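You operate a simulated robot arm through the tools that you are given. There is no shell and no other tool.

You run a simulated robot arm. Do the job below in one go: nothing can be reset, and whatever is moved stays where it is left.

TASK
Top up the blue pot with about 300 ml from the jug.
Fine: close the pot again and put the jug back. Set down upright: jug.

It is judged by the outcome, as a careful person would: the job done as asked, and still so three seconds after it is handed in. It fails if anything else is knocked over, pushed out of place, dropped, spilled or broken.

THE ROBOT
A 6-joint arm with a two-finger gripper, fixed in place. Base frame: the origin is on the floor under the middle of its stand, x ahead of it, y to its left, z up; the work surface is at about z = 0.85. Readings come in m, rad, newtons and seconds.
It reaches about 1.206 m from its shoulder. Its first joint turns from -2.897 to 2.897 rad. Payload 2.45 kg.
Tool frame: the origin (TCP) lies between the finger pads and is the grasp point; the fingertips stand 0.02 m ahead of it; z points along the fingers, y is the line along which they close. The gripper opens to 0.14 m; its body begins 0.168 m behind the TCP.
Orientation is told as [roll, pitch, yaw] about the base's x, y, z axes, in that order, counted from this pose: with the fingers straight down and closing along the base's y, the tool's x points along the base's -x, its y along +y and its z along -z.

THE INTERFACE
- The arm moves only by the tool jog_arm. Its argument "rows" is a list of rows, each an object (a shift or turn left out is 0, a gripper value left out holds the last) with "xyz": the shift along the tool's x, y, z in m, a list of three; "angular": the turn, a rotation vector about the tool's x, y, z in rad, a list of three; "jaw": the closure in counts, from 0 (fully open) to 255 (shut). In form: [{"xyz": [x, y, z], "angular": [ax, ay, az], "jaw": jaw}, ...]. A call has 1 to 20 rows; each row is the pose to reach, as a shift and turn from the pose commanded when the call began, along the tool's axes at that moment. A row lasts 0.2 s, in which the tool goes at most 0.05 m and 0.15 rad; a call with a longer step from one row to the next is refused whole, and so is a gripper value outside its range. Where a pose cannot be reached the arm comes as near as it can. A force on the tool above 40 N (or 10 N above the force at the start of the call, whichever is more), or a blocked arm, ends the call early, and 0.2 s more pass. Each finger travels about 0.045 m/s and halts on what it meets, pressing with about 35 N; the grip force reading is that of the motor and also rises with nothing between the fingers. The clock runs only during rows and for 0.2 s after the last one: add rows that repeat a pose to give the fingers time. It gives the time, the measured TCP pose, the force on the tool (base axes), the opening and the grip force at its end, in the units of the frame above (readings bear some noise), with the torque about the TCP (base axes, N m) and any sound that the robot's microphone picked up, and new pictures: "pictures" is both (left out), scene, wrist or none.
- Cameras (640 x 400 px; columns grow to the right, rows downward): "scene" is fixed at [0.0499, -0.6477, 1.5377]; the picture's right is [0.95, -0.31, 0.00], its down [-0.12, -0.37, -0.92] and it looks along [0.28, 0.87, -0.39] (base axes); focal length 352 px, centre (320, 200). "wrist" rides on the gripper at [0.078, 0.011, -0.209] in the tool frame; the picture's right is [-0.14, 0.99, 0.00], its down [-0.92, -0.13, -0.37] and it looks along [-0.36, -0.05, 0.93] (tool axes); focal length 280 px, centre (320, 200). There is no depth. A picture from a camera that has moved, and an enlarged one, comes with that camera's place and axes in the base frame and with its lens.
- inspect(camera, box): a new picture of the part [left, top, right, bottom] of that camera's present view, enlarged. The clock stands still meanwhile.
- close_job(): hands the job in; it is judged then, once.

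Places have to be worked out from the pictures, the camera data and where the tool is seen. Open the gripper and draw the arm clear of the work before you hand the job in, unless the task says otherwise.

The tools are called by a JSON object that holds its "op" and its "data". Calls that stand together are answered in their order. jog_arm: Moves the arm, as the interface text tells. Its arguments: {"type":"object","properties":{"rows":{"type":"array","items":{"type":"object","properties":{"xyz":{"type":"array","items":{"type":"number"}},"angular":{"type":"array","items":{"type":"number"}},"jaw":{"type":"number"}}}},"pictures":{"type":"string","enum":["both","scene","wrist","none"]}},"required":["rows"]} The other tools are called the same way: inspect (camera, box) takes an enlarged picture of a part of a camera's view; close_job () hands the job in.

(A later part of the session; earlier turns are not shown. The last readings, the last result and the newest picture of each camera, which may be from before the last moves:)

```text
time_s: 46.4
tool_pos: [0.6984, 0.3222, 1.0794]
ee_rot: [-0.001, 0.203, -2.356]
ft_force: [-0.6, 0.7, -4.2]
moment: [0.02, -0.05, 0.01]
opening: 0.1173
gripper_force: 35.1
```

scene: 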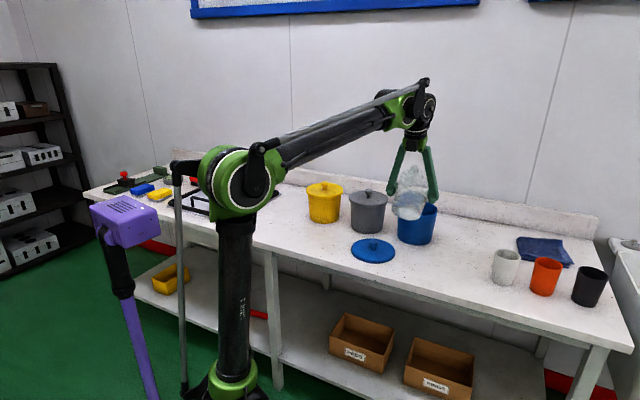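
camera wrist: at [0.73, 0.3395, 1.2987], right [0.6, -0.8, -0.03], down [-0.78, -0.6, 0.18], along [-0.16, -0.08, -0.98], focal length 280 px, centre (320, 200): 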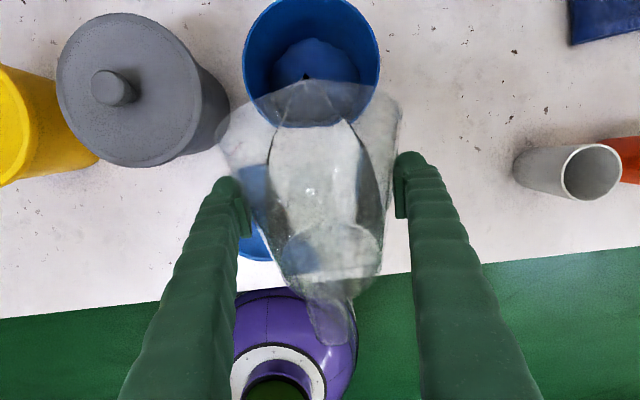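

Average now about 4.75 N, i.e. roughly 125 ml poured, and the flow has nearly stopped at this tilt. I tip 4° further (~64°) and weigh on.

{"op": "jog_arm", "data": {"rows": [{"xyz": [0, 0, 0], "angular": [0, -0.02, 0], "jaw": 255}, {"xyz": [0, 0, 0], "angular": [0, -0.04, 0], "jaw": 255}, {"xyz": [0, 0, 0], "angular": [0, -0.06, 0], "jaw": 255}, {"xyz": [0, 0, 0], "angular": [0, -0.07, 0], "jaw": 255}], "pictures": "wrist"}}

{"op": "inspect", "data": {"camera": "wrist", "box": [180, 0, 460, 260]}}

{"op": "inspect", "data": {"camera": "scene", "box": [370, 130, 470, 260]}}

{"op": "jog_arm", "data": {"rows": [{"xyz": [0, 0, 0], "jaw": 255}], "pictures": "none"}}

{"op": "jog_arm", "data": {"rows": [{"xyz": [0, 0, 0], "jaw": 255}], "pictures": "none"}}

{"op": "jog_arm", "data": {"rows": [{"xyz": [0, 0, 0], "jaw": 255}], "pictures": "none"}}

{"op": "jog_arm", "data": {"rows": [{"xyz": [0, 0, 0], "jaw": 255}], "pictures": "none"}}

{"op": "jog_arm", "data": {"rows": [{"xyz": [0, 0, 0], "jaw": 255}], "pictures": "wrist"}}

```text
time_s: 47.4
tool_pos: [0.7004, 0.3219, 1.0793]
ee_rot: [0.0, 0.132, -2.355]
ft_force: [0.7, -0.3, -4.2]
moment: [0.07, -0.06, 0.01]
opening: 0.1173
gripper_force: 35.2
camera wrist: at [0.7416, 0.3502, 1.2962], right [0.6, -0.8, -0.02], down [-0.77, -0.59, 0.24], along [-0.2, -0.13, -0.97], focal length 280 px, centre (320, 200)
```

wrist: 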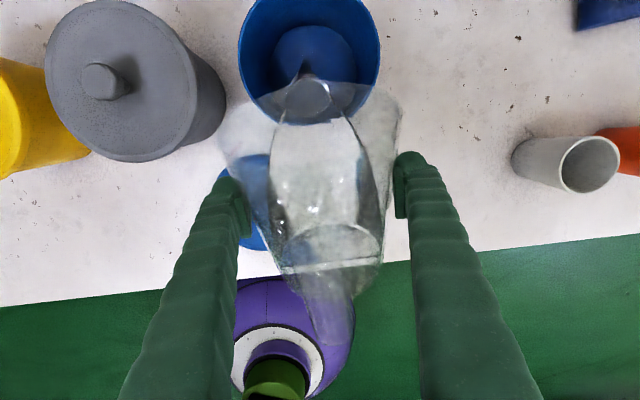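

```text
1.54 times, centred on (320, 130) of wrist
camera zoom: at [0.7416, 0.3502, 1.2962], right [0.6, -0.8, -0.02], down [-0.77, -0.59, 0.24], along [-0.2, -0.13, -0.97], focal length 431 px, centre (320, 308)
```

zoom: 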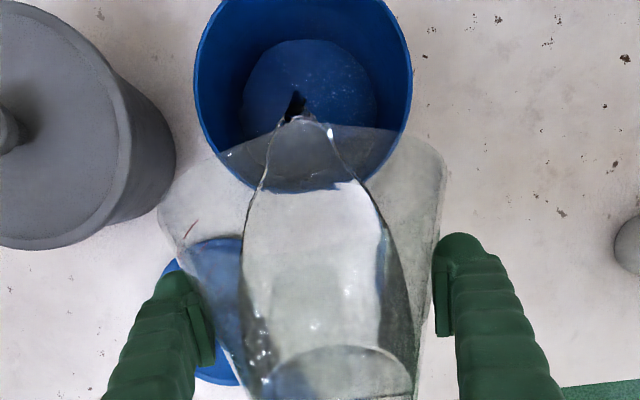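

```text
3.08 times, centred on (420, 195) of scene
camera zoom: at [0.0499, -0.6477, 1.5377], right [0.95, -0.31, 0.0], down [-0.12, -0.37, -0.92], along [0.28, 0.87, -0.39], focal length 1082 px, centre (12, 215)
```

zoom: 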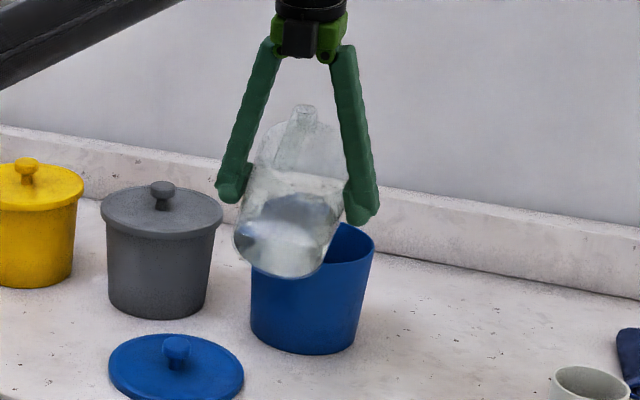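

```text
time_s: 47.8
tool_pos: [0.6983, 0.3218, 1.0797]
ee_rot: [0.0, 0.133, -2.358]
ft_force: [-0.2, -0.4, -4.6]
moment: [0.04, -0.03, 0.01]
opening: 0.1178
gripper_force: 35.0
```

```text
time_s: 48.2
tool_pos: [0.7, 0.3221, 1.0796]
ee_rot: [0.001, 0.134, -2.356]
ft_force: [0.9, -0.1, -4.2]
moment: [0.07, -0.01, 0.01]
opening: 0.1175
gripper_force: 35.2
```

```text
time_s: 48.6
tool_pos: [0.6999, 0.3228, 1.0795]
ee_rot: [0.002, 0.132, -2.357]
ft_force: [1.1, -1.1, -5.1]
moment: [0.03, -0.02, 0.01]
opening: 0.1175
gripper_force: 35.1
```

```text
time_s: 49.0
tool_pos: [0.6989, 0.3225, 1.0805]
ee_rot: [0.001, 0.134, -2.356]
ft_force: [-0.2, 0.4, -5.1]
moment: [0.06, -0.06, 0.0]
opening: 0.1174
gripper_force: 34.7
```

```text
time_s: 49.4
tool_pos: [0.6993, 0.3224, 1.079]
ee_rot: [0.002, 0.134, -2.356]
ft_force: [-0.3, -0.2, -4.7]
moment: [0.01, 0.0, -0.03]
opening: 0.1175
gripper_force: 35.6
camera wrist: at [0.7416, 0.3503, 1.2961], right [0.6, -0.8, -0.02], down [-0.77, -0.59, 0.24], along [-0.2, -0.13, -0.97], focal length 280 px, centre (320, 200)
```

wrist: 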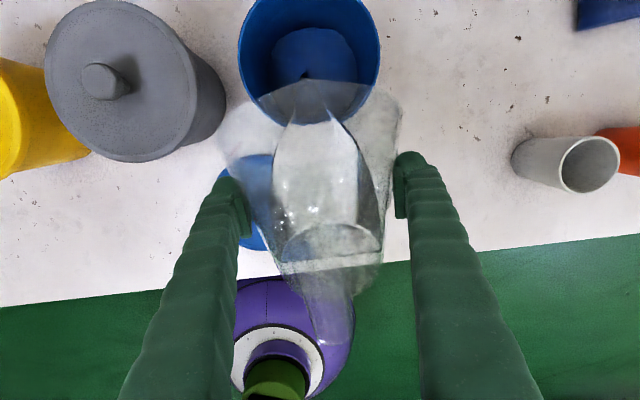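

The readings scatter by ±0.4 N, so I take more of them before tipping further.

{"op": "jog_arm", "data": {"rows": [{"xyz": [0, 0, 0], "jaw": 255}], "pictures": "none"}}

{"op": "jog_arm", "data": {"rows": [{"xyz": [0, 0, 0], "jaw": 255}], "pictures": "none"}}

{"op": "jog_arm", "data": {"rows": [{"xyz": [0, 0, 0], "jaw": 255}], "pictures": "none"}}

{"op": "jog_arm", "data": {"rows": [{"xyz": [0, 0, 0], "jaw": 255}], "pictures": "none"}}

{"op": "jog_arm", "data": {"rows": [{"xyz": [0, 0, 0], "jaw": 255}], "pictures": "none"}}

{"op": "jog_arm", "data": {"rows": [{"xyz": [0, 0, 0], "jaw": 255}], "pictures": "none"}}

{"op": "inspect", "data": {"camera": "wrist", "box": [180, 0, 460, 260]}}

{"op": "inspect", "data": {"camera": "scene", "box": [390, 170, 450, 230]}}

```text
time_s: 49.8
tool_pos: [0.699, 0.3206, 1.0786]
ee_rot: [0.001, 0.134, -2.356]
ft_force: [0.0, 0.1, -3.4]
moment: [0.01, -0.07, 0.0]
opening: 0.1173
gripper_force: 35.5
```

```text
time_s: 50.2
tool_pos: [0.7005, 0.322, 1.0792]
ee_rot: [-0.001, 0.133, -2.356]
ft_force: [0.0, 0.1, -3.6]
moment: [0.01, -0.02, 0.02]
opening: 0.1175
gripper_force: 35.1
```

```text
time_s: 50.6
tool_pos: [0.7002, 0.3214, 1.08]
ee_rot: [0.0, 0.133, -2.357]
ft_force: [0.1, 0.4, -3.3]
moment: [0.06, -0.01, 0.04]
opening: 0.1175
gripper_force: 35.1
```

```text
time_s: 51.0
tool_pos: [0.6994, 0.3208, 1.0793]
ee_rot: [0.001, 0.133, -2.354]
ft_force: [0.3, 0.4, -3.5]
moment: [0.05, -0.02, 0.01]
opening: 0.1176
gripper_force: 35.0
```

```text
time_s: 51.4
tool_pos: [0.6997, 0.3217, 1.0796]
ee_rot: [0.001, 0.133, -2.356]
ft_force: [-0.1, 0.1, -4.6]
moment: [0.06, -0.02, 0.0]
opening: 0.1174
gripper_force: 34.9
```

```text
time_s: 51.8
tool_pos: [0.6996, 0.3212, 1.0796]
ee_rot: [0.0, 0.133, -2.356]
ft_force: [-0.3, 0.1, -4.3]
moment: [0.02, -0.04, 0.02]
opening: 0.1176
gripper_force: 35.3
```

```text
1.54 times, centred on (320, 130) of wrist
camera zoom: at [0.7416, 0.3503, 1.2961], right [0.6, -0.8, -0.02], down [-0.77, -0.59, 0.24], along [-0.2, -0.13, -0.97], focal length 431 px, centre (320, 308)
```

zoom: 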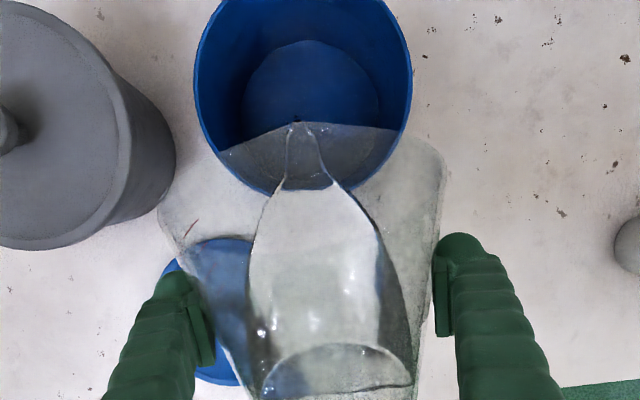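

```text
6.67 times, centred on (420, 200) of scene
camera zoom: at [0.0499, -0.6477, 1.5377], right [0.95, -0.31, 0.0], down [-0.12, -0.37, -0.92], along [0.28, 0.87, -0.39], focal length 2344 px, centre (-347, 200)
```

zoom: 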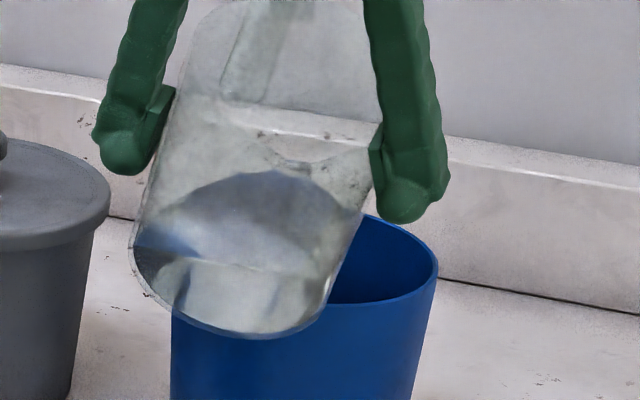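

The later readings average about 3.8 N, meaning roughly 220 ml poured, with only a trickle left at this tilt. I take several more readings to pin it down.

{"op": "jog_arm", "data": {"rows": [{"xyz": [0, 0, 0], "jaw": 255}], "pictures": "none"}}

{"op": "jog_arm", "data": {"rows": [{"xyz": [0, 0, 0], "jaw": 255}], "pictures": "none"}}

{"op": "jog_arm", "data": {"rows": [{"xyz": [0, 0, 0], "jaw": 255}], "pictures": "none"}}

{"op": "jog_arm", "data": {"rows": [{"xyz": [0, 0, 0], "jaw": 255}], "pictures": "none"}}

{"op": "jog_arm", "data": {"rows": [{"xyz": [0, 0, 0], "jaw": 255}], "pictures": "none"}}

{"op": "jog_arm", "data": {"rows": [{"xyz": [0, 0, 0], "jaw": 255}], "pictures": "none"}}

{"op": "jog_arm", "data": {"rows": [{"xyz": [0, 0, 0], "jaw": 255}], "pictures": "none"}}

{"op": "jog_arm", "data": {"rows": [{"xyz": [0, 0, 0], "jaw": 255}], "pictures": "wrist"}}

{"op": "inspect", "data": {"camera": "wrist", "box": [180, 0, 460, 260]}}

```text
time_s: 52.2
tool_pos: [0.7, 0.3219, 1.0795]
ee_rot: [0.0, 0.131, -2.357]
ft_force: [-0.4, -0.1, -4.0]
moment: [0.04, -0.01, -0.01]
opening: 0.1173
gripper_force: 35.4
```

```text
time_s: 52.6
tool_pos: [0.7, 0.3223, 1.0803]
ee_rot: [0.0, 0.131, -2.356]
ft_force: [-0.7, 0.0, -4.3]
moment: [0.02, -0.04, -0.02]
opening: 0.1174
gripper_force: 35.2
```

```text
time_s: 53.0
tool_pos: [0.6997, 0.3216, 1.0799]
ee_rot: [0.0, 0.132, -2.355]
ft_force: [0.7, -0.5, -3.3]
moment: [0.07, -0.04, 0.01]
opening: 0.1173
gripper_force: 34.7
```

```text
time_s: 53.4
tool_pos: [0.6989, 0.3225, 1.0788]
ee_rot: [0.001, 0.133, -2.355]
ft_force: [-0.1, 0.6, -4.1]
moment: [0.05, -0.02, -0.05]
opening: 0.1172
gripper_force: 34.7
```

```text
time_s: 53.8
tool_pos: [0.7, 0.3216, 1.0802]
ee_rot: [-0.002, 0.131, -2.357]
ft_force: [-0.2, -0.1, -4.0]
moment: [0.03, -0.04, 0.02]
opening: 0.1173
gripper_force: 34.7
```

```text
time_s: 54.2
tool_pos: [0.6993, 0.3228, 1.0782]
ee_rot: [0.001, 0.134, -2.357]
ft_force: [0.4, -0.7, -3.6]
moment: [0.07, -0.09, 0.0]
opening: 0.1171
gripper_force: 34.5
```

```text
time_s: 54.6
tool_pos: [0.6995, 0.3218, 1.0785]
ee_rot: [-0.001, 0.132, -2.355]
ft_force: [-0.1, 0.1, -3.9]
moment: [0.02, -0.04, 0.0]
opening: 0.1174
gripper_force: 34.6
```

```text
time_s: 55.0
tool_pos: [0.6996, 0.3216, 1.0792]
ee_rot: [0.0, 0.133, -2.356]
ft_force: [0.7, -0.3, -4.4]
moment: [0.03, -0.02, 0.0]
opening: 0.1173
gripper_force: 35.0
camera wrist: at [0.7416, 0.3503, 1.2961], right [0.6, -0.8, -0.02], down [-0.77, -0.59, 0.24], along [-0.2, -0.13, -0.97], focal length 280 px, centre (320, 200)
```

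wrist: 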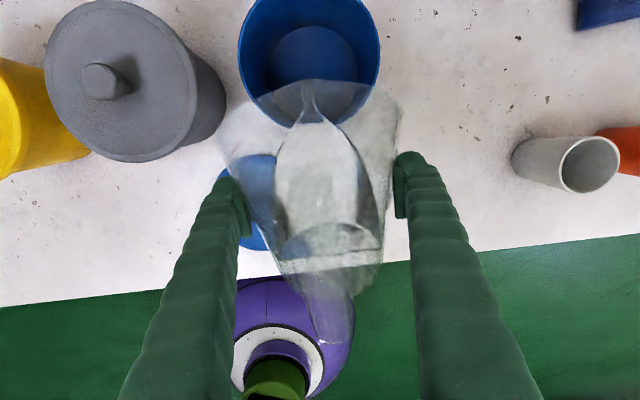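

```text
1.54 times, centred on (320, 130) of wrist
camera zoom: at [0.7416, 0.3503, 1.2961], right [0.6, -0.8, -0.02], down [-0.77, -0.59, 0.24], along [-0.2, -0.13, -0.97], focal length 431 px, centre (320, 308)
```

zoom: 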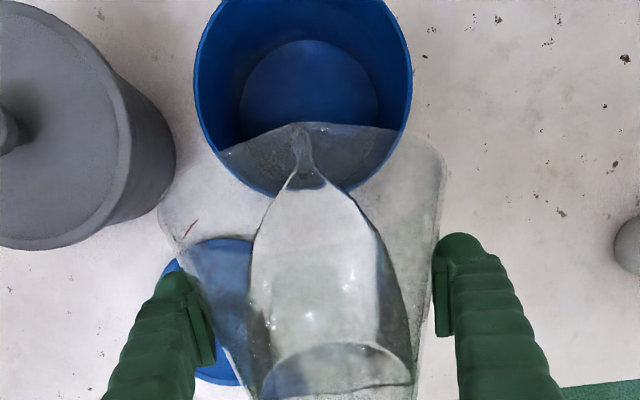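

Averaged over 14 readings the weight is about 3.88 N, so ≈212 ml is out and ≈88 ml is still to go. I tip 3° more (~67°) and weigh again.

{"op": "jog_arm", "data": {"rows": [{"xyz": [0, 0, 0], "angular": [0, -0.02, 0], "jaw": 255}, {"xyz": [0, 0, 0], "angular": [0, -0.04, 0], "jaw": 255}, {"xyz": [0, 0, 0], "angular": [0, -0.052, 0], "jaw": 255}, {"xyz": [0, 0, 0], "angular": [0, -0.052, 0], "jaw": 255}], "pictures": "wrist"}}

{"op": "inspect", "data": {"camera": "wrist", "box": [180, 0, 460, 260]}}

{"op": "inspect", "data": {"camera": "scene", "box": [370, 130, 470, 260]}}

{"op": "jog_arm", "data": {"rows": [{"xyz": [0, 0, 0], "jaw": 255}, {"xyz": [0, 0, 0], "jaw": 255}, {"xyz": [0, 0, 0], "jaw": 255}, {"xyz": [0, 0, 0], "jaw": 255}, {"xyz": [0, 0, 0], "jaw": 255}], "pictures": "none"}}

{"op": "jog_arm", "data": {"rows": [{"xyz": [0, 0, 0], "jaw": 255}, {"xyz": [0, 0, 0], "jaw": 255}, {"xyz": [0, 0, 0], "jaw": 255}], "pictures": "none"}}

{"op": "jog_arm", "data": {"rows": [{"xyz": [0, 0, 0], "jaw": 255}], "pictures": "none"}}

{"op": "jog_arm", "data": {"rows": [{"xyz": [0, 0, 0], "jaw": 255}], "pictures": "none"}}

{"op": "jog_arm", "data": {"rows": [{"xyz": [0, 0, 0], "jaw": 255}], "pictures": "none"}}

{"op": "jog_arm", "data": {"rows": [{"xyz": [0, 0, 0], "jaw": 255}], "pictures": "none"}}

{"op": "jog_arm", "data": {"rows": [{"xyz": [0, 0, 0], "jaw": 255}], "pictures": "none"}}

{"op": "jog_arm", "data": {"rows": [{"xyz": [0, 0, 0], "jaw": 255}], "pictures": "none"}}

{"op": "jog_arm", "data": {"rows": [{"xyz": [0, 0, 0], "jaw": 255}], "pictures": "none"}}

{"op": "jog_arm", "data": {"rows": [{"xyz": [0, 0, 0], "jaw": 255}], "pictures": "wrist"}}

```text
time_s: 56.0
tool_pos: [0.6987, 0.3214, 1.0805]
ee_rot: [0.0, 0.08, -2.357]
ft_force: [0.8, -0.6, -3.4]
moment: [0.02, -0.06, 0.02]
opening: 0.1175
gripper_force: 35.3
camera wrist: at [0.7489, 0.3579, 1.2932], right [0.6, -0.8, -0.01], down [-0.76, -0.58, 0.29], along [-0.24, -0.17, -0.96], focal length 280 px, centre (320, 200)
```

wrist: 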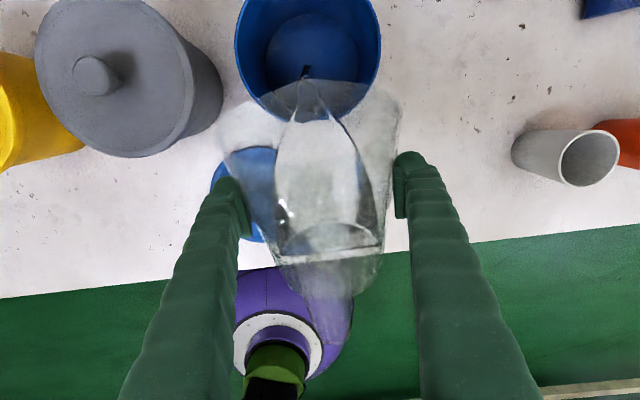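

```text
1.54 times, centred on (320, 130) of wrist
camera zoom: at [0.7489, 0.3579, 1.2932], right [0.6, -0.8, -0.01], down [-0.76, -0.58, 0.29], along [-0.24, -0.17, -0.96], focal length 431 px, centre (320, 308)
```

zoom: 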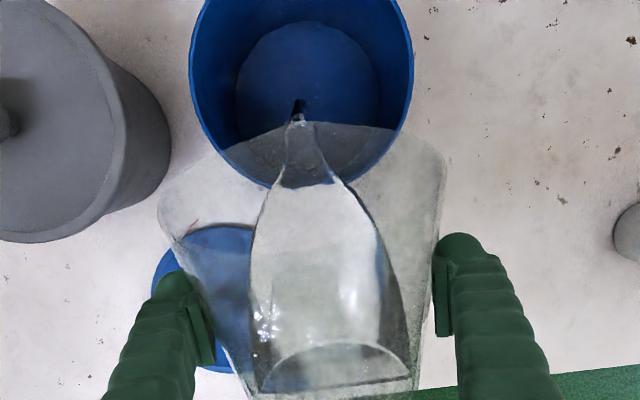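

```text
3.08 times, centred on (420, 195) of scene
camera zoom: at [0.0499, -0.6477, 1.5377], right [0.95, -0.31, 0.0], down [-0.12, -0.37, -0.92], along [0.28, 0.87, -0.39], focal length 1082 px, centre (12, 215)
```

zoom: 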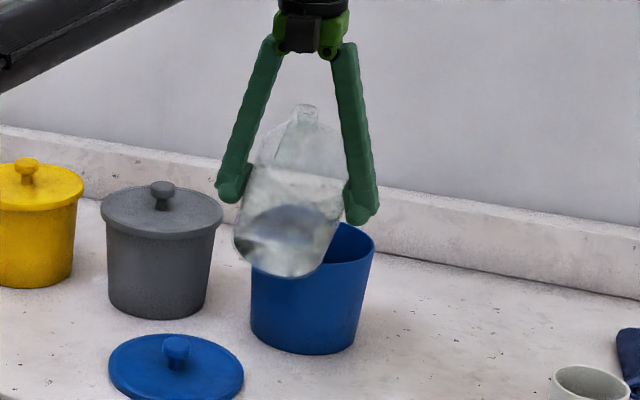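

```text
time_s: 57.2
tool_pos: [0.6987, 0.3217, 1.0785]
ee_rot: [0.0, 0.08, -2.356]
ft_force: [0.8, -1.0, -3.6]
moment: [0.02, -0.04, -0.04]
opening: 0.1173
gripper_force: 34.9
```

```text
time_s: 58.0
tool_pos: [0.6988, 0.3219, 1.0793]
ee_rot: [-0.002, 0.082, -2.355]
ft_force: [-0.6, 1.0, -4.0]
moment: [0.03, -0.04, 0.02]
opening: 0.1176
gripper_force: 35.0
```

```text
time_s: 58.4
tool_pos: [0.6973, 0.3211, 1.0784]
ee_rot: [0.001, 0.081, -2.357]
ft_force: [1.1, -0.4, -3.7]
moment: [0.03, -0.07, -0.03]
opening: 0.1175
gripper_force: 35.2
```

```text
time_s: 58.8
tool_pos: [0.6983, 0.3221, 1.0791]
ee_rot: [-0.001, 0.08, -2.355]
ft_force: [0.9, -0.5, -4.0]
moment: [0.05, -0.04, -0.01]
opening: 0.1173
gripper_force: 35.3
```

```text
time_s: 59.2
tool_pos: [0.6985, 0.3214, 1.0802]
ee_rot: [0.0, 0.081, -2.356]
ft_force: [-1.0, -0.1, -3.3]
moment: [0.02, -0.08, -0.03]
opening: 0.1173
gripper_force: 34.8
```

```text
time_s: 59.6
tool_pos: [0.6982, 0.3223, 1.0786]
ee_rot: [-0.001, 0.08, -2.356]
ft_force: [-0.3, 0.1, -2.9]
moment: [0.04, 0.02, -0.02]
opening: 0.1171
gripper_force: 35.0
```

```text
time_s: 60.0
tool_pos: [0.6987, 0.3225, 1.0788]
ee_rot: [0.001, 0.081, -2.358]
ft_force: [1.2, -0.6, -2.8]
moment: [0.05, 0.01, 0.0]
opening: 0.1175
gripper_force: 35.6
```

```text
time_s: 60.4
tool_pos: [0.6984, 0.322, 1.0794]
ee_rot: [0.0, 0.08, -2.357]
ft_force: [0.1, -0.8, -2.4]
moment: [0.03, -0.04, 0.0]
opening: 0.1172
gripper_force: 35.1
```

```text
time_s: 60.8
tool_pos: [0.6987, 0.3216, 1.0795]
ee_rot: [-0.002, 0.081, -2.356]
ft_force: [0.7, 0.7, -4.0]
moment: [0.01, -0.03, -0.03]
opening: 0.1172
gripper_force: 35.0
```

```text
time_s: 61.2
tool_pos: [0.6988, 0.3218, 1.0781]
ee_rot: [0.0, 0.081, -2.356]
ft_force: [-0.4, -0.3, -2.7]
moment: [0.06, -0.04, 0.02]
opening: 0.1174
gripper_force: 34.8
camera wrist: at [0.7488, 0.3579, 1.2932], right [0.6, -0.8, -0.01], down [-0.76, -0.58, 0.29], along [-0.24, -0.17, -0.96], focal length 280 px, centre (320, 200)
```

wrist: 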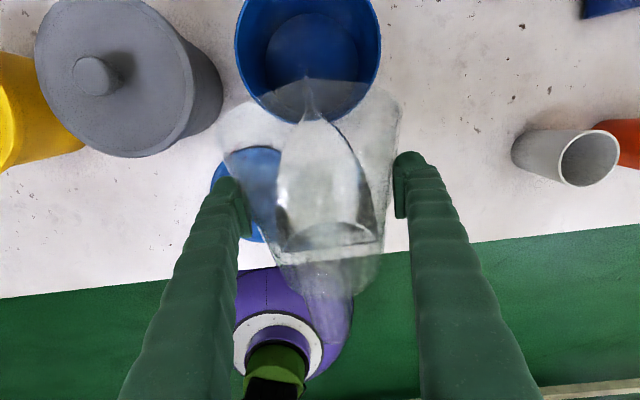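

Average is about 3.3 N now (≈265 ml out). I take another batch of readings before deciding on the last bit.

{"op": "jog_arm", "data": {"rows": [{"xyz": [0, 0, 0], "jaw": 255}], "pictures": "none"}}

{"op": "jog_arm", "data": {"rows": [{"xyz": [0, 0, 0], "jaw": 255}], "pictures": "none"}}

{"op": "jog_arm", "data": {"rows": [{"xyz": [0, 0, 0], "jaw": 255}], "pictures": "none"}}

{"op": "jog_arm", "data": {"rows": [{"xyz": [0, 0, 0], "jaw": 255}], "pictures": "none"}}

{"op": "jog_arm", "data": {"rows": [{"xyz": [0, 0, 0], "jaw": 255}], "pictures": "none"}}

{"op": "jog_arm", "data": {"rows": [{"xyz": [0, 0, 0], "jaw": 255}], "pictures": "none"}}

{"op": "jog_arm", "data": {"rows": [{"xyz": [0, 0, 0], "jaw": 255}], "pictures": "none"}}

{"op": "jog_arm", "data": {"rows": [{"xyz": [0, 0, 0], "jaw": 255}], "pictures": "none"}}

{"op": "jog_arm", "data": {"rows": [{"xyz": [0, 0, 0], "jaw": 255}], "pictures": "none"}}

{"op": "jog_arm", "data": {"rows": [{"xyz": [0, 0, 0], "jaw": 255}], "pictures": "none"}}

{"op": "inspect", "data": {"camera": "wrist", "box": [180, 0, 460, 260]}}

```text
time_s: 61.6
tool_pos: [0.6978, 0.3213, 1.0788]
ee_rot: [0.001, 0.08, -2.356]
ft_force: [0.5, 0.6, -3.0]
moment: [0.05, -0.04, -0.01]
opening: 0.1173
gripper_force: 35.2
```

```text
time_s: 62.0
tool_pos: [0.6985, 0.3224, 1.0786]
ee_rot: [-0.001, 0.08, -2.356]
ft_force: [-0.2, 0.2, -3.2]
moment: [0.05, -0.04, -0.02]
opening: 0.1173
gripper_force: 34.8
```

```text
time_s: 62.4
tool_pos: [0.6982, 0.3224, 1.0785]
ee_rot: [-0.001, 0.082, -2.356]
ft_force: [0.1, -0.5, -3.4]
moment: [0.05, -0.08, 0.0]
opening: 0.1174
gripper_force: 35.1
```

```text
time_s: 62.8
tool_pos: [0.6989, 0.3202, 1.0797]
ee_rot: [-0.001, 0.08, -2.356]
ft_force: [0.1, 0.0, -3.8]
moment: [0.01, -0.01, 0.0]
opening: 0.1171
gripper_force: 34.8
```

```text
time_s: 63.2
tool_pos: [0.6988, 0.3213, 1.0794]
ee_rot: [0.0, 0.079, -2.357]
ft_force: [0.0, -0.2, -3.4]
moment: [0.07, -0.03, 0.01]
opening: 0.1173
gripper_force: 35.0
```

```text
time_s: 63.6
tool_pos: [0.6989, 0.3224, 1.0792]
ee_rot: [-0.002, 0.082, -2.357]
ft_force: [-0.2, -0.6, -3.5]
moment: [0.05, -0.04, -0.02]
opening: 0.1174
gripper_force: 34.5
```

```text
time_s: 64.0
tool_pos: [0.698, 0.3215, 1.0795]
ee_rot: [0.0, 0.08, -2.354]
ft_force: [1.3, 0.4, -3.2]
moment: [0.03, -0.07, 0.0]
opening: 0.1171
gripper_force: 35.2
```

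```text
time_s: 64.4
tool_pos: [0.6983, 0.3214, 1.079]
ee_rot: [-0.002, 0.082, -2.357]
ft_force: [0.0, 1.5, -3.0]
moment: [-0.01, -0.01, 0.01]
opening: 0.1173
gripper_force: 35.6
```

```text
time_s: 64.8
tool_pos: [0.6983, 0.3216, 1.0795]
ee_rot: [0.001, 0.08, -2.357]
ft_force: [-0.2, 0.0, -2.5]
moment: [0.01, -0.02, 0.01]
opening: 0.1173
gripper_force: 35.1
```

```text
time_s: 65.2
tool_pos: [0.6983, 0.3208, 1.0793]
ee_rot: [-0.001, 0.08, -2.356]
ft_force: [0.3, 0.6, -3.2]
moment: [0.03, -0.04, -0.01]
opening: 0.1175
gripper_force: 35.4
```

```text
1.54 times, centred on (320, 130) of wrist
camera zoom: at [0.7488, 0.3579, 1.2932], right [0.6, -0.8, -0.01], down [-0.76, -0.58, 0.29], along [-0.24, -0.17, -0.96], focal length 431 px, centre (320, 308)
```

zoom: 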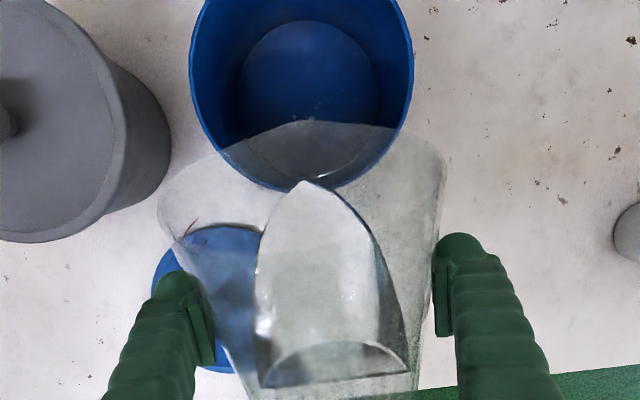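

About 3.2 N steady (≈275–285 ml poured) and the flow has stopped. A final 1.4° tip should let out the last ~20 ml.

{"op": "jog_arm", "data": {"rows": [{"xyz": [0, 0, 0], "angular": [0, -0.012, 0], "jaw": 255}, {"xyz": [0, 0, 0], "angular": [0, -0.025, 0], "jaw": 255}, {"xyz": [0, 0, 0], "angular": [0, -0.025, 0], "jaw": 255}, {"xyz": [0, 0, 0], "angular": [0, -0.025, 0], "jaw": 255}, {"xyz": [0, 0, 0], "angular": [0, -0.025, 0], "jaw": 255}, {"xyz": [0, 0, 0], "angular": [0, -0.025, 0], "jaw": 255}, {"xyz": [0, 0, 0], "angular": [0, -0.025, 0], "jaw": 255}, {"xyz": [0, 0, 0], "angular": [0, -0.025, 0], "jaw": 255}, {"xyz": [0, 0, 0], "angular": [0, -0.025, 0], "jaw": 255}, {"xyz": [0, 0, 0], "angular": [0, -0.025, 0], "jaw": 255}], "pictures": "wrist"}}

{"op": "inspect", "data": {"camera": "wrist", "box": [180, 0, 460, 260]}}

{"op": "jog_arm", "data": {"rows": [{"xyz": [0, 0, 0], "jaw": 255}], "pictures": "none"}}

{"op": "jog_arm", "data": {"rows": [{"xyz": [0, 0, 0], "jaw": 255}], "pictures": "none"}}

{"op": "jog_arm", "data": {"rows": [{"xyz": [0, 0, 0], "jaw": 255}], "pictures": "none"}}

{"op": "jog_arm", "data": {"rows": [{"xyz": [0, 0, 0], "jaw": 255}], "pictures": "none"}}

{"op": "jog_arm", "data": {"rows": [{"xyz": [0, 0, 0], "jaw": 255}], "pictures": "none"}}

{"op": "jog_arm", "data": {"rows": [{"xyz": [0, 0, 0], "jaw": 255}], "pictures": "none"}}

{"op": "jog_arm", "data": {"rows": [{"xyz": [0, 0, 0], "jaw": 255}], "pictures": "none"}}

{"op": "jog_arm", "data": {"rows": [{"xyz": [0, 0, 0], "jaw": 255}], "pictures": "none"}}

```text
time_s: 67.4
tool_pos: [0.6984, 0.3218, 1.081]
ee_rot: [-0.001, 0.055, -2.357]
ft_force: [-0.2, 0.2, -2.8]
moment: [0.05, 0.0, -0.01]
opening: 0.1173
gripper_force: 35.1
camera wrist: at [0.7513, 0.3623, 1.2925], right [0.6, -0.8, -0.01], down [-0.76, -0.57, 0.32], along [-0.26, -0.18, -0.95], focal length 280 px, centre (320, 200)
```

wrist: 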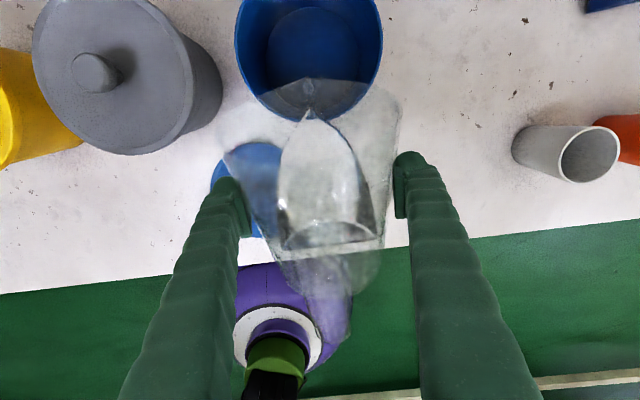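

```text
1.54 times, centred on (320, 130) of wrist
camera zoom: at [0.7513, 0.3623, 1.2925], right [0.6, -0.8, -0.01], down [-0.76, -0.57, 0.32], along [-0.26, -0.18, -0.95], focal length 431 px, centre (320, 308)
```

zoom: 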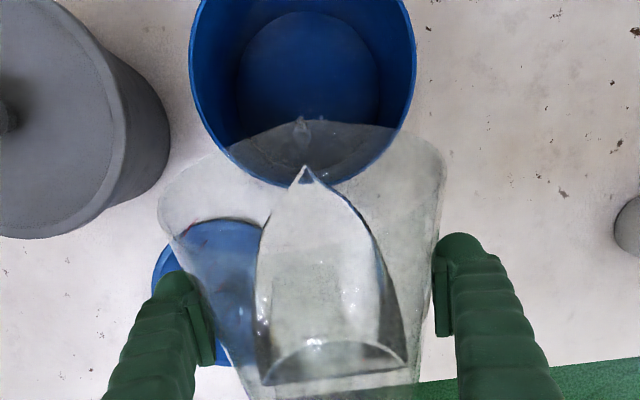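

```text
time_s: 67.8
tool_pos: [0.6968, 0.3228, 1.0796]
ee_rot: [0.0, 0.056, -2.356]
ft_force: [0.9, -0.1, -2.3]
moment: [0.06, -0.04, -0.02]
opening: 0.1173
gripper_force: 34.8
```

```text
time_s: 68.2
tool_pos: [0.698, 0.3221, 1.0799]
ee_rot: [0.001, 0.055, -2.355]
ft_force: [0.9, -0.2, -3.8]
moment: [0.0, -0.08, 0.0]
opening: 0.1173
gripper_force: 34.9
```

```text
time_s: 68.6
tool_pos: [0.6967, 0.3222, 1.0805]
ee_rot: [0.001, 0.057, -2.356]
ft_force: [-0.2, -0.6, -2.8]
moment: [0.04, -0.06, -0.02]
opening: 0.1171
gripper_force: 35.2
```

```text
time_s: 69.0
tool_pos: [0.6975, 0.3216, 1.0809]
ee_rot: [0.001, 0.056, -2.357]
ft_force: [-0.1, -0.1, -3.2]
moment: [0.01, -0.01, 0.02]
opening: 0.1175
gripper_force: 34.3
```

```text
time_s: 69.4
tool_pos: [0.6975, 0.3225, 1.0798]
ee_rot: [-0.001, 0.055, -2.356]
ft_force: [-0.2, -1.0, -4.8]
moment: [0.06, 0.01, -0.02]
opening: 0.1173
gripper_force: 34.9
```

```text
time_s: 69.8
tool_pos: [0.6968, 0.3217, 1.0806]
ee_rot: [-0.001, 0.055, -2.357]
ft_force: [0.4, 0.1, -2.5]
moment: [0.03, -0.02, -0.03]
opening: 0.1175
gripper_force: 34.9
```

```text
time_s: 70.2
tool_pos: [0.697, 0.3217, 1.0808]
ee_rot: [-0.001, 0.056, -2.357]
ft_force: [-0.7, 0.2, -3.7]
moment: [0.01, -0.03, 0.01]
opening: 0.1174
gripper_force: 34.7
```

```text
time_s: 70.6
tool_pos: [0.6974, 0.3219, 1.0794]
ee_rot: [0.0, 0.056, -2.358]
ft_force: [0.4, -0.1, -2.4]
moment: [0.0, -0.03, -0.01]
opening: 0.1173
gripper_force: 35.0
```

The weight averages about 3.1 N, i.e. close to 290–300 ml poured, and the flow has ended. I bring the jug back upright smoothly with a slight lift, then judge the remaining level.

{"op": "jog_arm", "data": {"rows": [{"xyz": [0, 0, 0], "angular": [0, 0.06, 0], "jaw": 255}, {"xyz": [0, 0, -0.002], "angular": [0, 0.15, 0], "jaw": 255}, {"xyz": [0.0003, 0, -0.006], "angular": [0, 0.25, 0], "jaw": 255}, {"xyz": [0.0006, 0, -0.011], "angular": [0, 0.35, 0], "jaw": 255}, {"xyz": [0.001, 0, -0.017], "angular": [0, 0.45, 0], "jaw": 255}, {"xyz": [0.0013, 0, -0.023], "angular": [0, 0.55, 0], "jaw": 255}, {"xyz": [0.0017, 0, -0.03], "angular": [0, 0.65, 0], "jaw": 255}, {"xyz": [0.002, 0, -0.036], "angular": [0, 0.75, 0], "jaw": 255}, {"xyz": [0.0023, 0, -0.042], "angular": [0, 0.85, 0], "jaw": 255}, {"xyz": [0.0025, 0, -0.047], "angular": [0, 0.95, 0], "jaw": 255}, {"xyz": [0.0028, 0, -0.05], "angular": [0, 1.05, 0], "jaw": 255}, {"xyz": [0.0028, 0, -0.05], "angular": [0, 1.13, 0], "jaw": 255}, {"xyz": [0.0028, 0, -0.05], "angular": [0, 1.18, 0], "jaw": 255}, {"xyz": [0.0028, 0, -0.05], "angular": [0, 1.194, 0], "jaw": 255}, {"xyz": [0.0028, 0, -0.05], "angular": [0, 1.194, 0], "jaw": 255}], "pictures": "both"}}

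{"op": "inspect", "data": {"camera": "scene", "box": [390, 145, 450, 220]}}

{"op": "inspect", "data": {"camera": "wrist", "box": [200, 70, 420, 350]}}

```text
time_s: 73.8
tool_pos: [0.6974, 0.3219, 1.1297]
ee_rot: [-0.001, 1.251, -2.357]
ft_force: [-0.3, -0.7, -2.9]
moment: [-0.02, -0.04, 0.0]
opening: 0.1171
gripper_force: 34.4
camera wrist: at [0.5822, 0.192, 1.269], right [0.67, -0.73, -0.13], down [-0.54, -0.36, -0.76], along [0.51, 0.58, -0.64], focal length 280 px, centre (320, 200)
```

scene: 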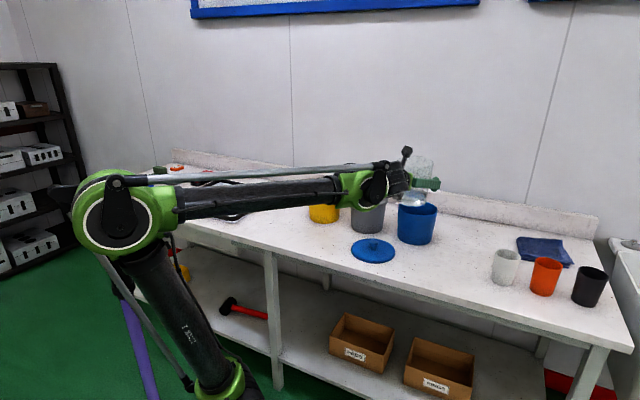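
wrist: 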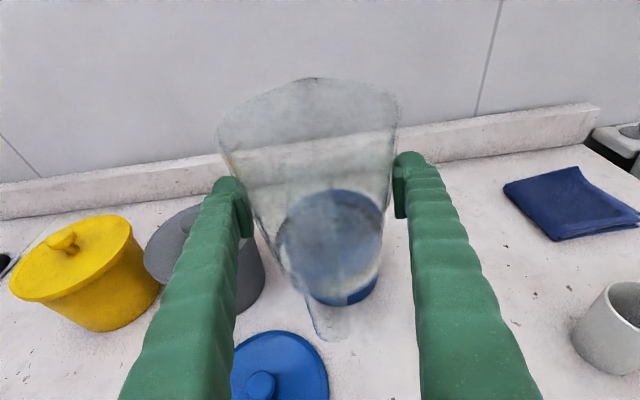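

```text
5.33 times, centred on (420, 182) of scene
camera zoom: at [0.0499, -0.6477, 1.5377], right [0.95, -0.31, 0.0], down [-0.12, -0.37, -0.92], along [0.28, 0.87, -0.39], focal length 1875 px, centre (-213, 293)
```

zoom: 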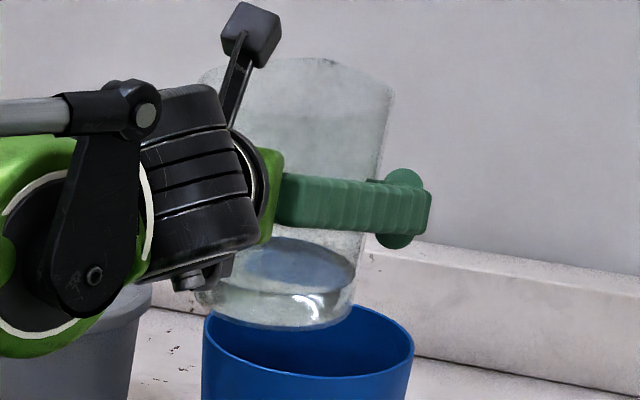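

```text
1.43 times, centred on (310, 210) of wrist
camera zoom: at [0.5822, 0.192, 1.269], right [0.67, -0.73, -0.13], down [-0.54, -0.36, -0.76], along [0.51, 0.58, -0.64], focal length 401 px, centre (334, 186)
```

zoom: 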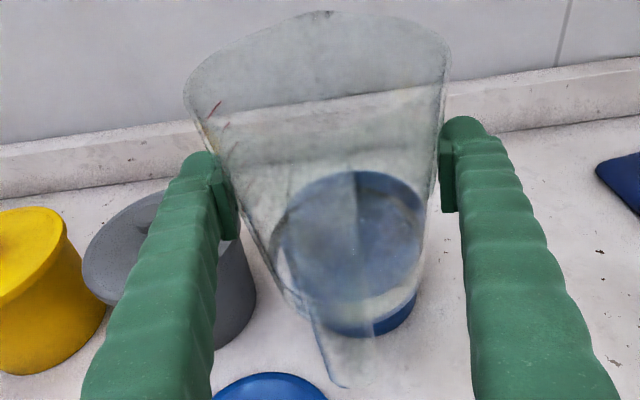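

Upright again; the level dropped roughly 3.4 cm in a ~5.4 cm radius jug, i.e. about 300 ml, agreeing with the weight. I take one more batch of upright readings to compare with the upright baseline.

{"op": "jog_arm", "data": {"rows": [{"xyz": [0, 0, 0], "jaw": 255}], "pictures": "none"}}

{"op": "jog_arm", "data": {"rows": [{"xyz": [0, 0, 0], "jaw": 255}], "pictures": "none"}}

{"op": "jog_arm", "data": {"rows": [{"xyz": [0, 0, 0], "jaw": 255}], "pictures": "none"}}

{"op": "jog_arm", "data": {"rows": [{"xyz": [0, 0, 0], "jaw": 255}], "pictures": "none"}}

{"op": "jog_arm", "data": {"rows": [{"xyz": [0, 0, 0], "jaw": 255}], "pictures": "none"}}

{"op": "jog_arm", "data": {"rows": [{"xyz": [0, 0, 0], "jaw": 255}], "pictures": "none"}}

{"op": "jog_arm", "data": {"rows": [{"xyz": [0, 0, 0], "jaw": 255}], "pictures": "none"}}

{"op": "jog_arm", "data": {"rows": [{"xyz": [0, 0, 0], "jaw": 255}], "pictures": "none"}}

{"op": "jog_arm", "data": {"rows": [{"xyz": [0, 0, 0], "jaw": 255}], "pictures": "none"}}

{"op": "jog_arm", "data": {"rows": [{"xyz": [0, 0, 0], "jaw": 255}], "pictures": "none"}}

{"op": "inspect", "data": {"camera": "scene", "box": [340, 160, 480, 280]}}

```text
time_s: 74.2
tool_pos: [0.6987, 0.3216, 1.1295]
ee_rot: [0.001, 1.25, -2.355]
ft_force: [0.7, -0.9, -3.2]
moment: [0.01, 0.0, -0.01]
opening: 0.1168
gripper_force: 34.9
```

```text
time_s: 74.6
tool_pos: [0.6982, 0.3212, 1.1291]
ee_rot: [-0.001, 1.249, -2.356]
ft_force: [0.1, 0.3, -2.7]
moment: [-0.02, 0.0, -0.01]
opening: 0.117
gripper_force: 35.0
```

```text
time_s: 75.0
tool_pos: [0.6979, 0.3226, 1.1291]
ee_rot: [0.0, 1.25, -2.356]
ft_force: [0.7, -1.1, -2.2]
moment: [0.02, 0.02, 0.01]
opening: 0.117
gripper_force: 34.9
```

```text
time_s: 75.4
tool_pos: [0.698, 0.3227, 1.1294]
ee_rot: [-0.001, 1.248, -2.356]
ft_force: [-0.3, -0.3, -2.8]
moment: [-0.01, 0.0, -0.01]
opening: 0.117
gripper_force: 35.1
```

```text
time_s: 75.8
tool_pos: [0.6982, 0.3227, 1.1298]
ee_rot: [-0.001, 1.251, -2.356]
ft_force: [0.4, 0.8, -3.9]
moment: [0.0, 0.02, 0.02]
opening: 0.1171
gripper_force: 35.0
```

```text
time_s: 76.2
tool_pos: [0.6988, 0.3217, 1.1303]
ee_rot: [0.002, 1.251, -2.357]
ft_force: [0.0, 0.0, -2.9]
moment: [-0.01, -0.02, 0.02]
opening: 0.1169
gripper_force: 35.4
```

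```text
time_s: 76.6
tool_pos: [0.6989, 0.3212, 1.1294]
ee_rot: [-0.001, 1.251, -2.356]
ft_force: [-0.3, -0.4, -2.9]
moment: [0.04, -0.04, 0.01]
opening: 0.117
gripper_force: 34.9
```

```text
time_s: 77.0
tool_pos: [0.7001, 0.3218, 1.1288]
ee_rot: [0.001, 1.25, -2.355]
ft_force: [1.0, 0.0, -2.9]
moment: [0.02, 0.01, -0.02]
opening: 0.1169
gripper_force: 34.9
```

```text
time_s: 77.4
tool_pos: [0.6985, 0.3224, 1.1289]
ee_rot: [0.001, 1.25, -2.357]
ft_force: [-0.1, -0.6, -3.6]
moment: [-0.06, 0.04, -0.01]
opening: 0.1167
gripper_force: 35.0
```

```text
time_s: 77.8
tool_pos: [0.6975, 0.3221, 1.1296]
ee_rot: [0.001, 1.249, -2.358]
ft_force: [0.1, -0.9, -4.2]
moment: [-0.01, 0.01, -0.01]
opening: 0.1168
gripper_force: 35.1
```

```text
3.33 times, centred on (410, 220) of scene
camera zoom: at [0.0499, -0.6477, 1.5377], right [0.95, -0.31, 0.0], down [-0.12, -0.37, -0.92], along [0.28, 0.87, -0.39], focal length 1172 px, centre (20, 133)
```

zoom: 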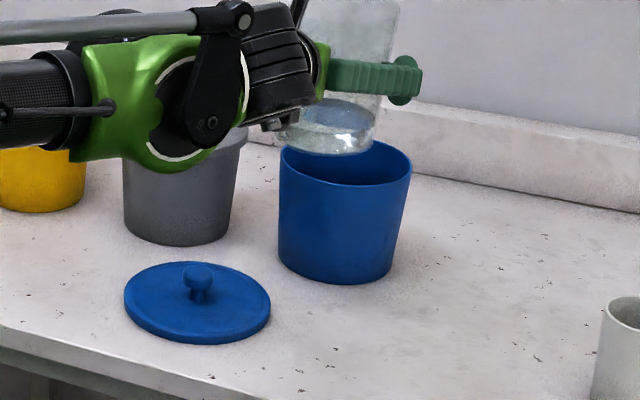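

Upright average 3.1 N versus 5.96 N before: about 290 ml poured, which meets "about 300 ml". I carry the jug level back over its old place and lower to about 1 cm above the table.

{"op": "jog_arm", "data": {"rows": [{"xyz": [0.0045, 0.0144, 0.0136], "jaw": 255}, {"xyz": [0.012, 0.0384, 0.0363], "jaw": 255}, {"xyz": [0.021, 0.0672, 0.0635], "jaw": 255}, {"xyz": [0.0301, 0.096, 0.0907], "jaw": 255}, {"xyz": [0.0391, 0.1248, 0.1179], "jaw": 255}, {"xyz": [0.0482, 0.1536, 0.145], "jaw": 255}, {"xyz": [0.0557, 0.1776, 0.1677], "jaw": 255}, {"xyz": [0.0602, 0.192, 0.1813], "jaw": 255}, {"xyz": [0.0602, 0.192, 0.1813], "jaw": 255}, {"xyz": [0.043, 0.192, 0.187], "jaw": 255}, {"xyz": [0.0152, 0.192, 0.1962], "jaw": 255}, {"xyz": [-0.0126, 0.192, 0.2055], "jaw": 255}, {"xyz": [-0.0404, 0.192, 0.2147], "jaw": 255}, {"xyz": [-0.0682, 0.192, 0.224], "jaw": 255}, {"xyz": [-0.096, 0.192, 0.2332], "jaw": 255}, {"xyz": [-0.112, 0.192, 0.2385], "jaw": 255}, {"xyz": [-0.1182, 0.192, 0.2406], "jaw": 255}, {"xyz": [-0.1182, 0.192, 0.2406], "jaw": 255}], "pictures": "both"}}

{"op": "inspect", "data": {"camera": "wrist", "box": [180, 60, 460, 320]}}

{"op": "inspect", "data": {"camera": "scene", "box": [420, 160, 540, 270]}}

```text
time_s: 81.6
tool_pos: [0.9705, 0.3207, 0.9425]
ee_rot: [0.0, 1.25, -2.356]
ft_force: [-0.1, 0.5, -2.5]
moment: [0.01, -0.01, 0.01]
opening: 0.1166
gripper_force: 35.1
camera wrist: at [0.854, 0.1917, 1.0814], right [0.67, -0.73, -0.13], down [-0.54, -0.36, -0.76], along [0.51, 0.58, -0.64], focal length 280 px, centre (320, 200)
```

scene: 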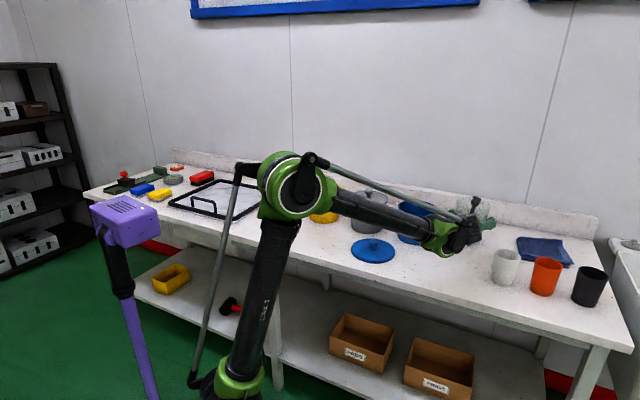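
wrist: 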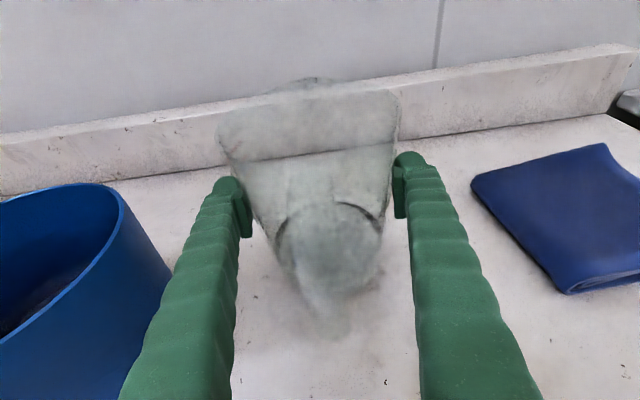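

```text
1.54 times, centred on (320, 190) of wrist
camera zoom: at [0.854, 0.1917, 1.0814], right [0.67, -0.73, -0.13], down [-0.54, -0.36, -0.76], along [0.51, 0.58, -0.64], focal length 431 px, centre (320, 215)
```

zoom: 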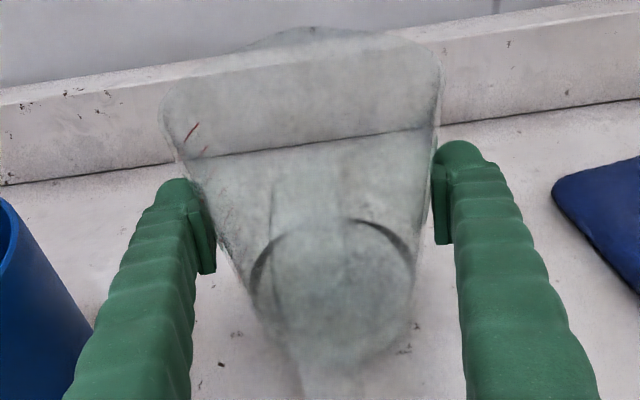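

```text
3.64 times, centred on (480, 215) of scene
camera zoom: at [0.0499, -0.6477, 1.5377], right [0.95, -0.31, 0.0], down [-0.12, -0.37, -0.92], along [0.28, 0.87, -0.39], focal length 1278 px, centre (-262, 146)
```

zoom: 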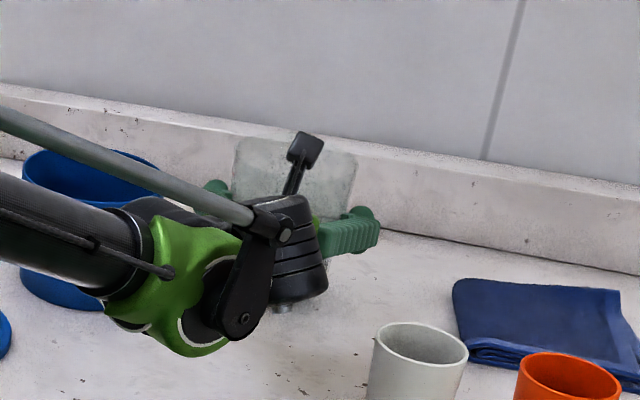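

The jug is over its old spot, upright; it has crept up a few mm in the grip, so contact should come near TCP z≈0.924. I lower to 0.928 first and check the force.

{"op": "jog_arm", "data": {"rows": [{"xyz": [-0.0047, 0, 0.0016], "jaw": 255}, {"xyz": [-0.0085, 0, 0.0028], "jaw": 255}, {"xyz": [-0.0114, 0, 0.0038], "jaw": 255}, {"xyz": [-0.0133, 0, 0.0044], "jaw": 255}, {"xyz": [-0.0133, 0, 0.0044], "jaw": 255}], "pictures": "none"}}

{"op": "jog_arm", "data": {"rows": [{"xyz": [-0.00095, 0, 0.0003], "jaw": 255}], "pictures": "none"}}

{"op": "jog_arm", "data": {"rows": [{"xyz": [-0.00095, 0, 0.0003], "jaw": 255}], "pictures": "none"}}

{"op": "inspect", "data": {"camera": "wrist", "box": [240, 200, 420, 380]}}

```text
time_s: 82.8
tool_pos: [0.9694, 0.3199, 0.9277]
ee_rot: [0.0, 1.253, -2.36]
ft_force: [0.9, -0.4, -1.1]
moment: [-0.11, 0.05, 0.03]
opening: 0.1167
gripper_force: 34.4
```

```text
time_s: 83.2
tool_pos: [0.9693, 0.3202, 0.9267]
ee_rot: [0.0, 1.251, -2.359]
ft_force: [8.6, 3.1, 25.4]
moment: [-0.48, 0.38, 0.06]
opening: 0.1166
gripper_force: 35.2
```

```text
time_s: 83.6
tool_pos: [0.9684, 0.3204, 0.9275]
ee_rot: [-0.002, 1.251, -2.355]
ft_force: [6.7, 2.7, 28.8]
moment: [-0.5, 0.55, 0.09]
opening: 0.116
gripper_force: 35.1
```

```text
2.22 times, centred on (330, 290) of wrist
camera zoom: at [0.8524, 0.191, 1.0658], right [0.67, -0.73, -0.13], down [-0.54, -0.36, -0.76], along [0.51, 0.58, -0.64], focal length 623 px, centre (298, 0)
```

zoom: 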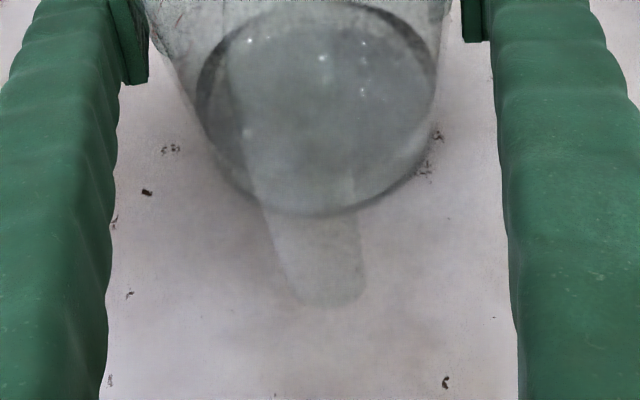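

The base touches at TCP z≈0.9275 and the moment shows it is contacting more on the handle side, so the jug leans back by perhaps a degree. I ease up 1.5 mm, pitch 0.02 rad forward, and touch down again to see if it sits flat.

{"op": "jog_arm", "data": {"rows": [{"xyz": [0.0014, 0, -0.0005], "jaw": 255}, {"xyz": [0.0014, 0, -0.0005], "angular": [0, -0.01, 0], "jaw": 255}, {"xyz": [0.0014, 0, -0.0005], "angular": [0, -0.02, 0], "jaw": 255}, {"xyz": [0.0014, 0, -0.0005], "angular": [0, -0.02, 0], "jaw": 255}], "pictures": "none"}}

{"op": "jog_arm", "data": {"rows": [{"xyz": [-0.0005, 0, 0.0002], "jaw": 255}, {"xyz": [-0.0005, 0, 0.0002], "jaw": 255}], "pictures": "none"}}

{"op": "inspect", "data": {"camera": "scene", "box": [420, 160, 540, 270]}}

```text
time_s: 84.6
tool_pos: [0.9689, 0.3216, 0.9279]
ee_rot: [0.0, 1.228, -2.356]
ft_force: [-0.2, -0.2, -2.8]
moment: [-0.03, -0.01, 0.03]
opening: 0.1156
gripper_force: 35.0
```

```text
time_s: 85.2
tool_pos: [0.9691, 0.3213, 0.9278]
ee_rot: [0.001, 1.231, -2.356]
ft_force: [0.1, -0.6, -1.3]
moment: [0.06, -0.03, 0.02]
opening: 0.1157
gripper_force: 35.2
```

```text
3.64 times, centred on (480, 215) of scene
camera zoom: at [0.0499, -0.6477, 1.5377], right [0.95, -0.31, 0.0], down [-0.12, -0.37, -0.92], along [0.28, 0.87, -0.39], focal length 1278 px, centre (-262, 146)
```

zoom: 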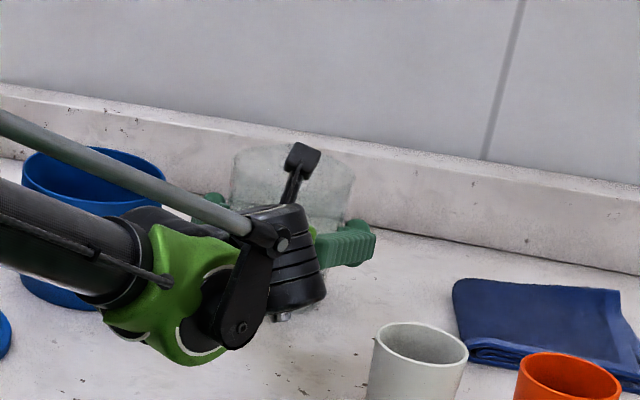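

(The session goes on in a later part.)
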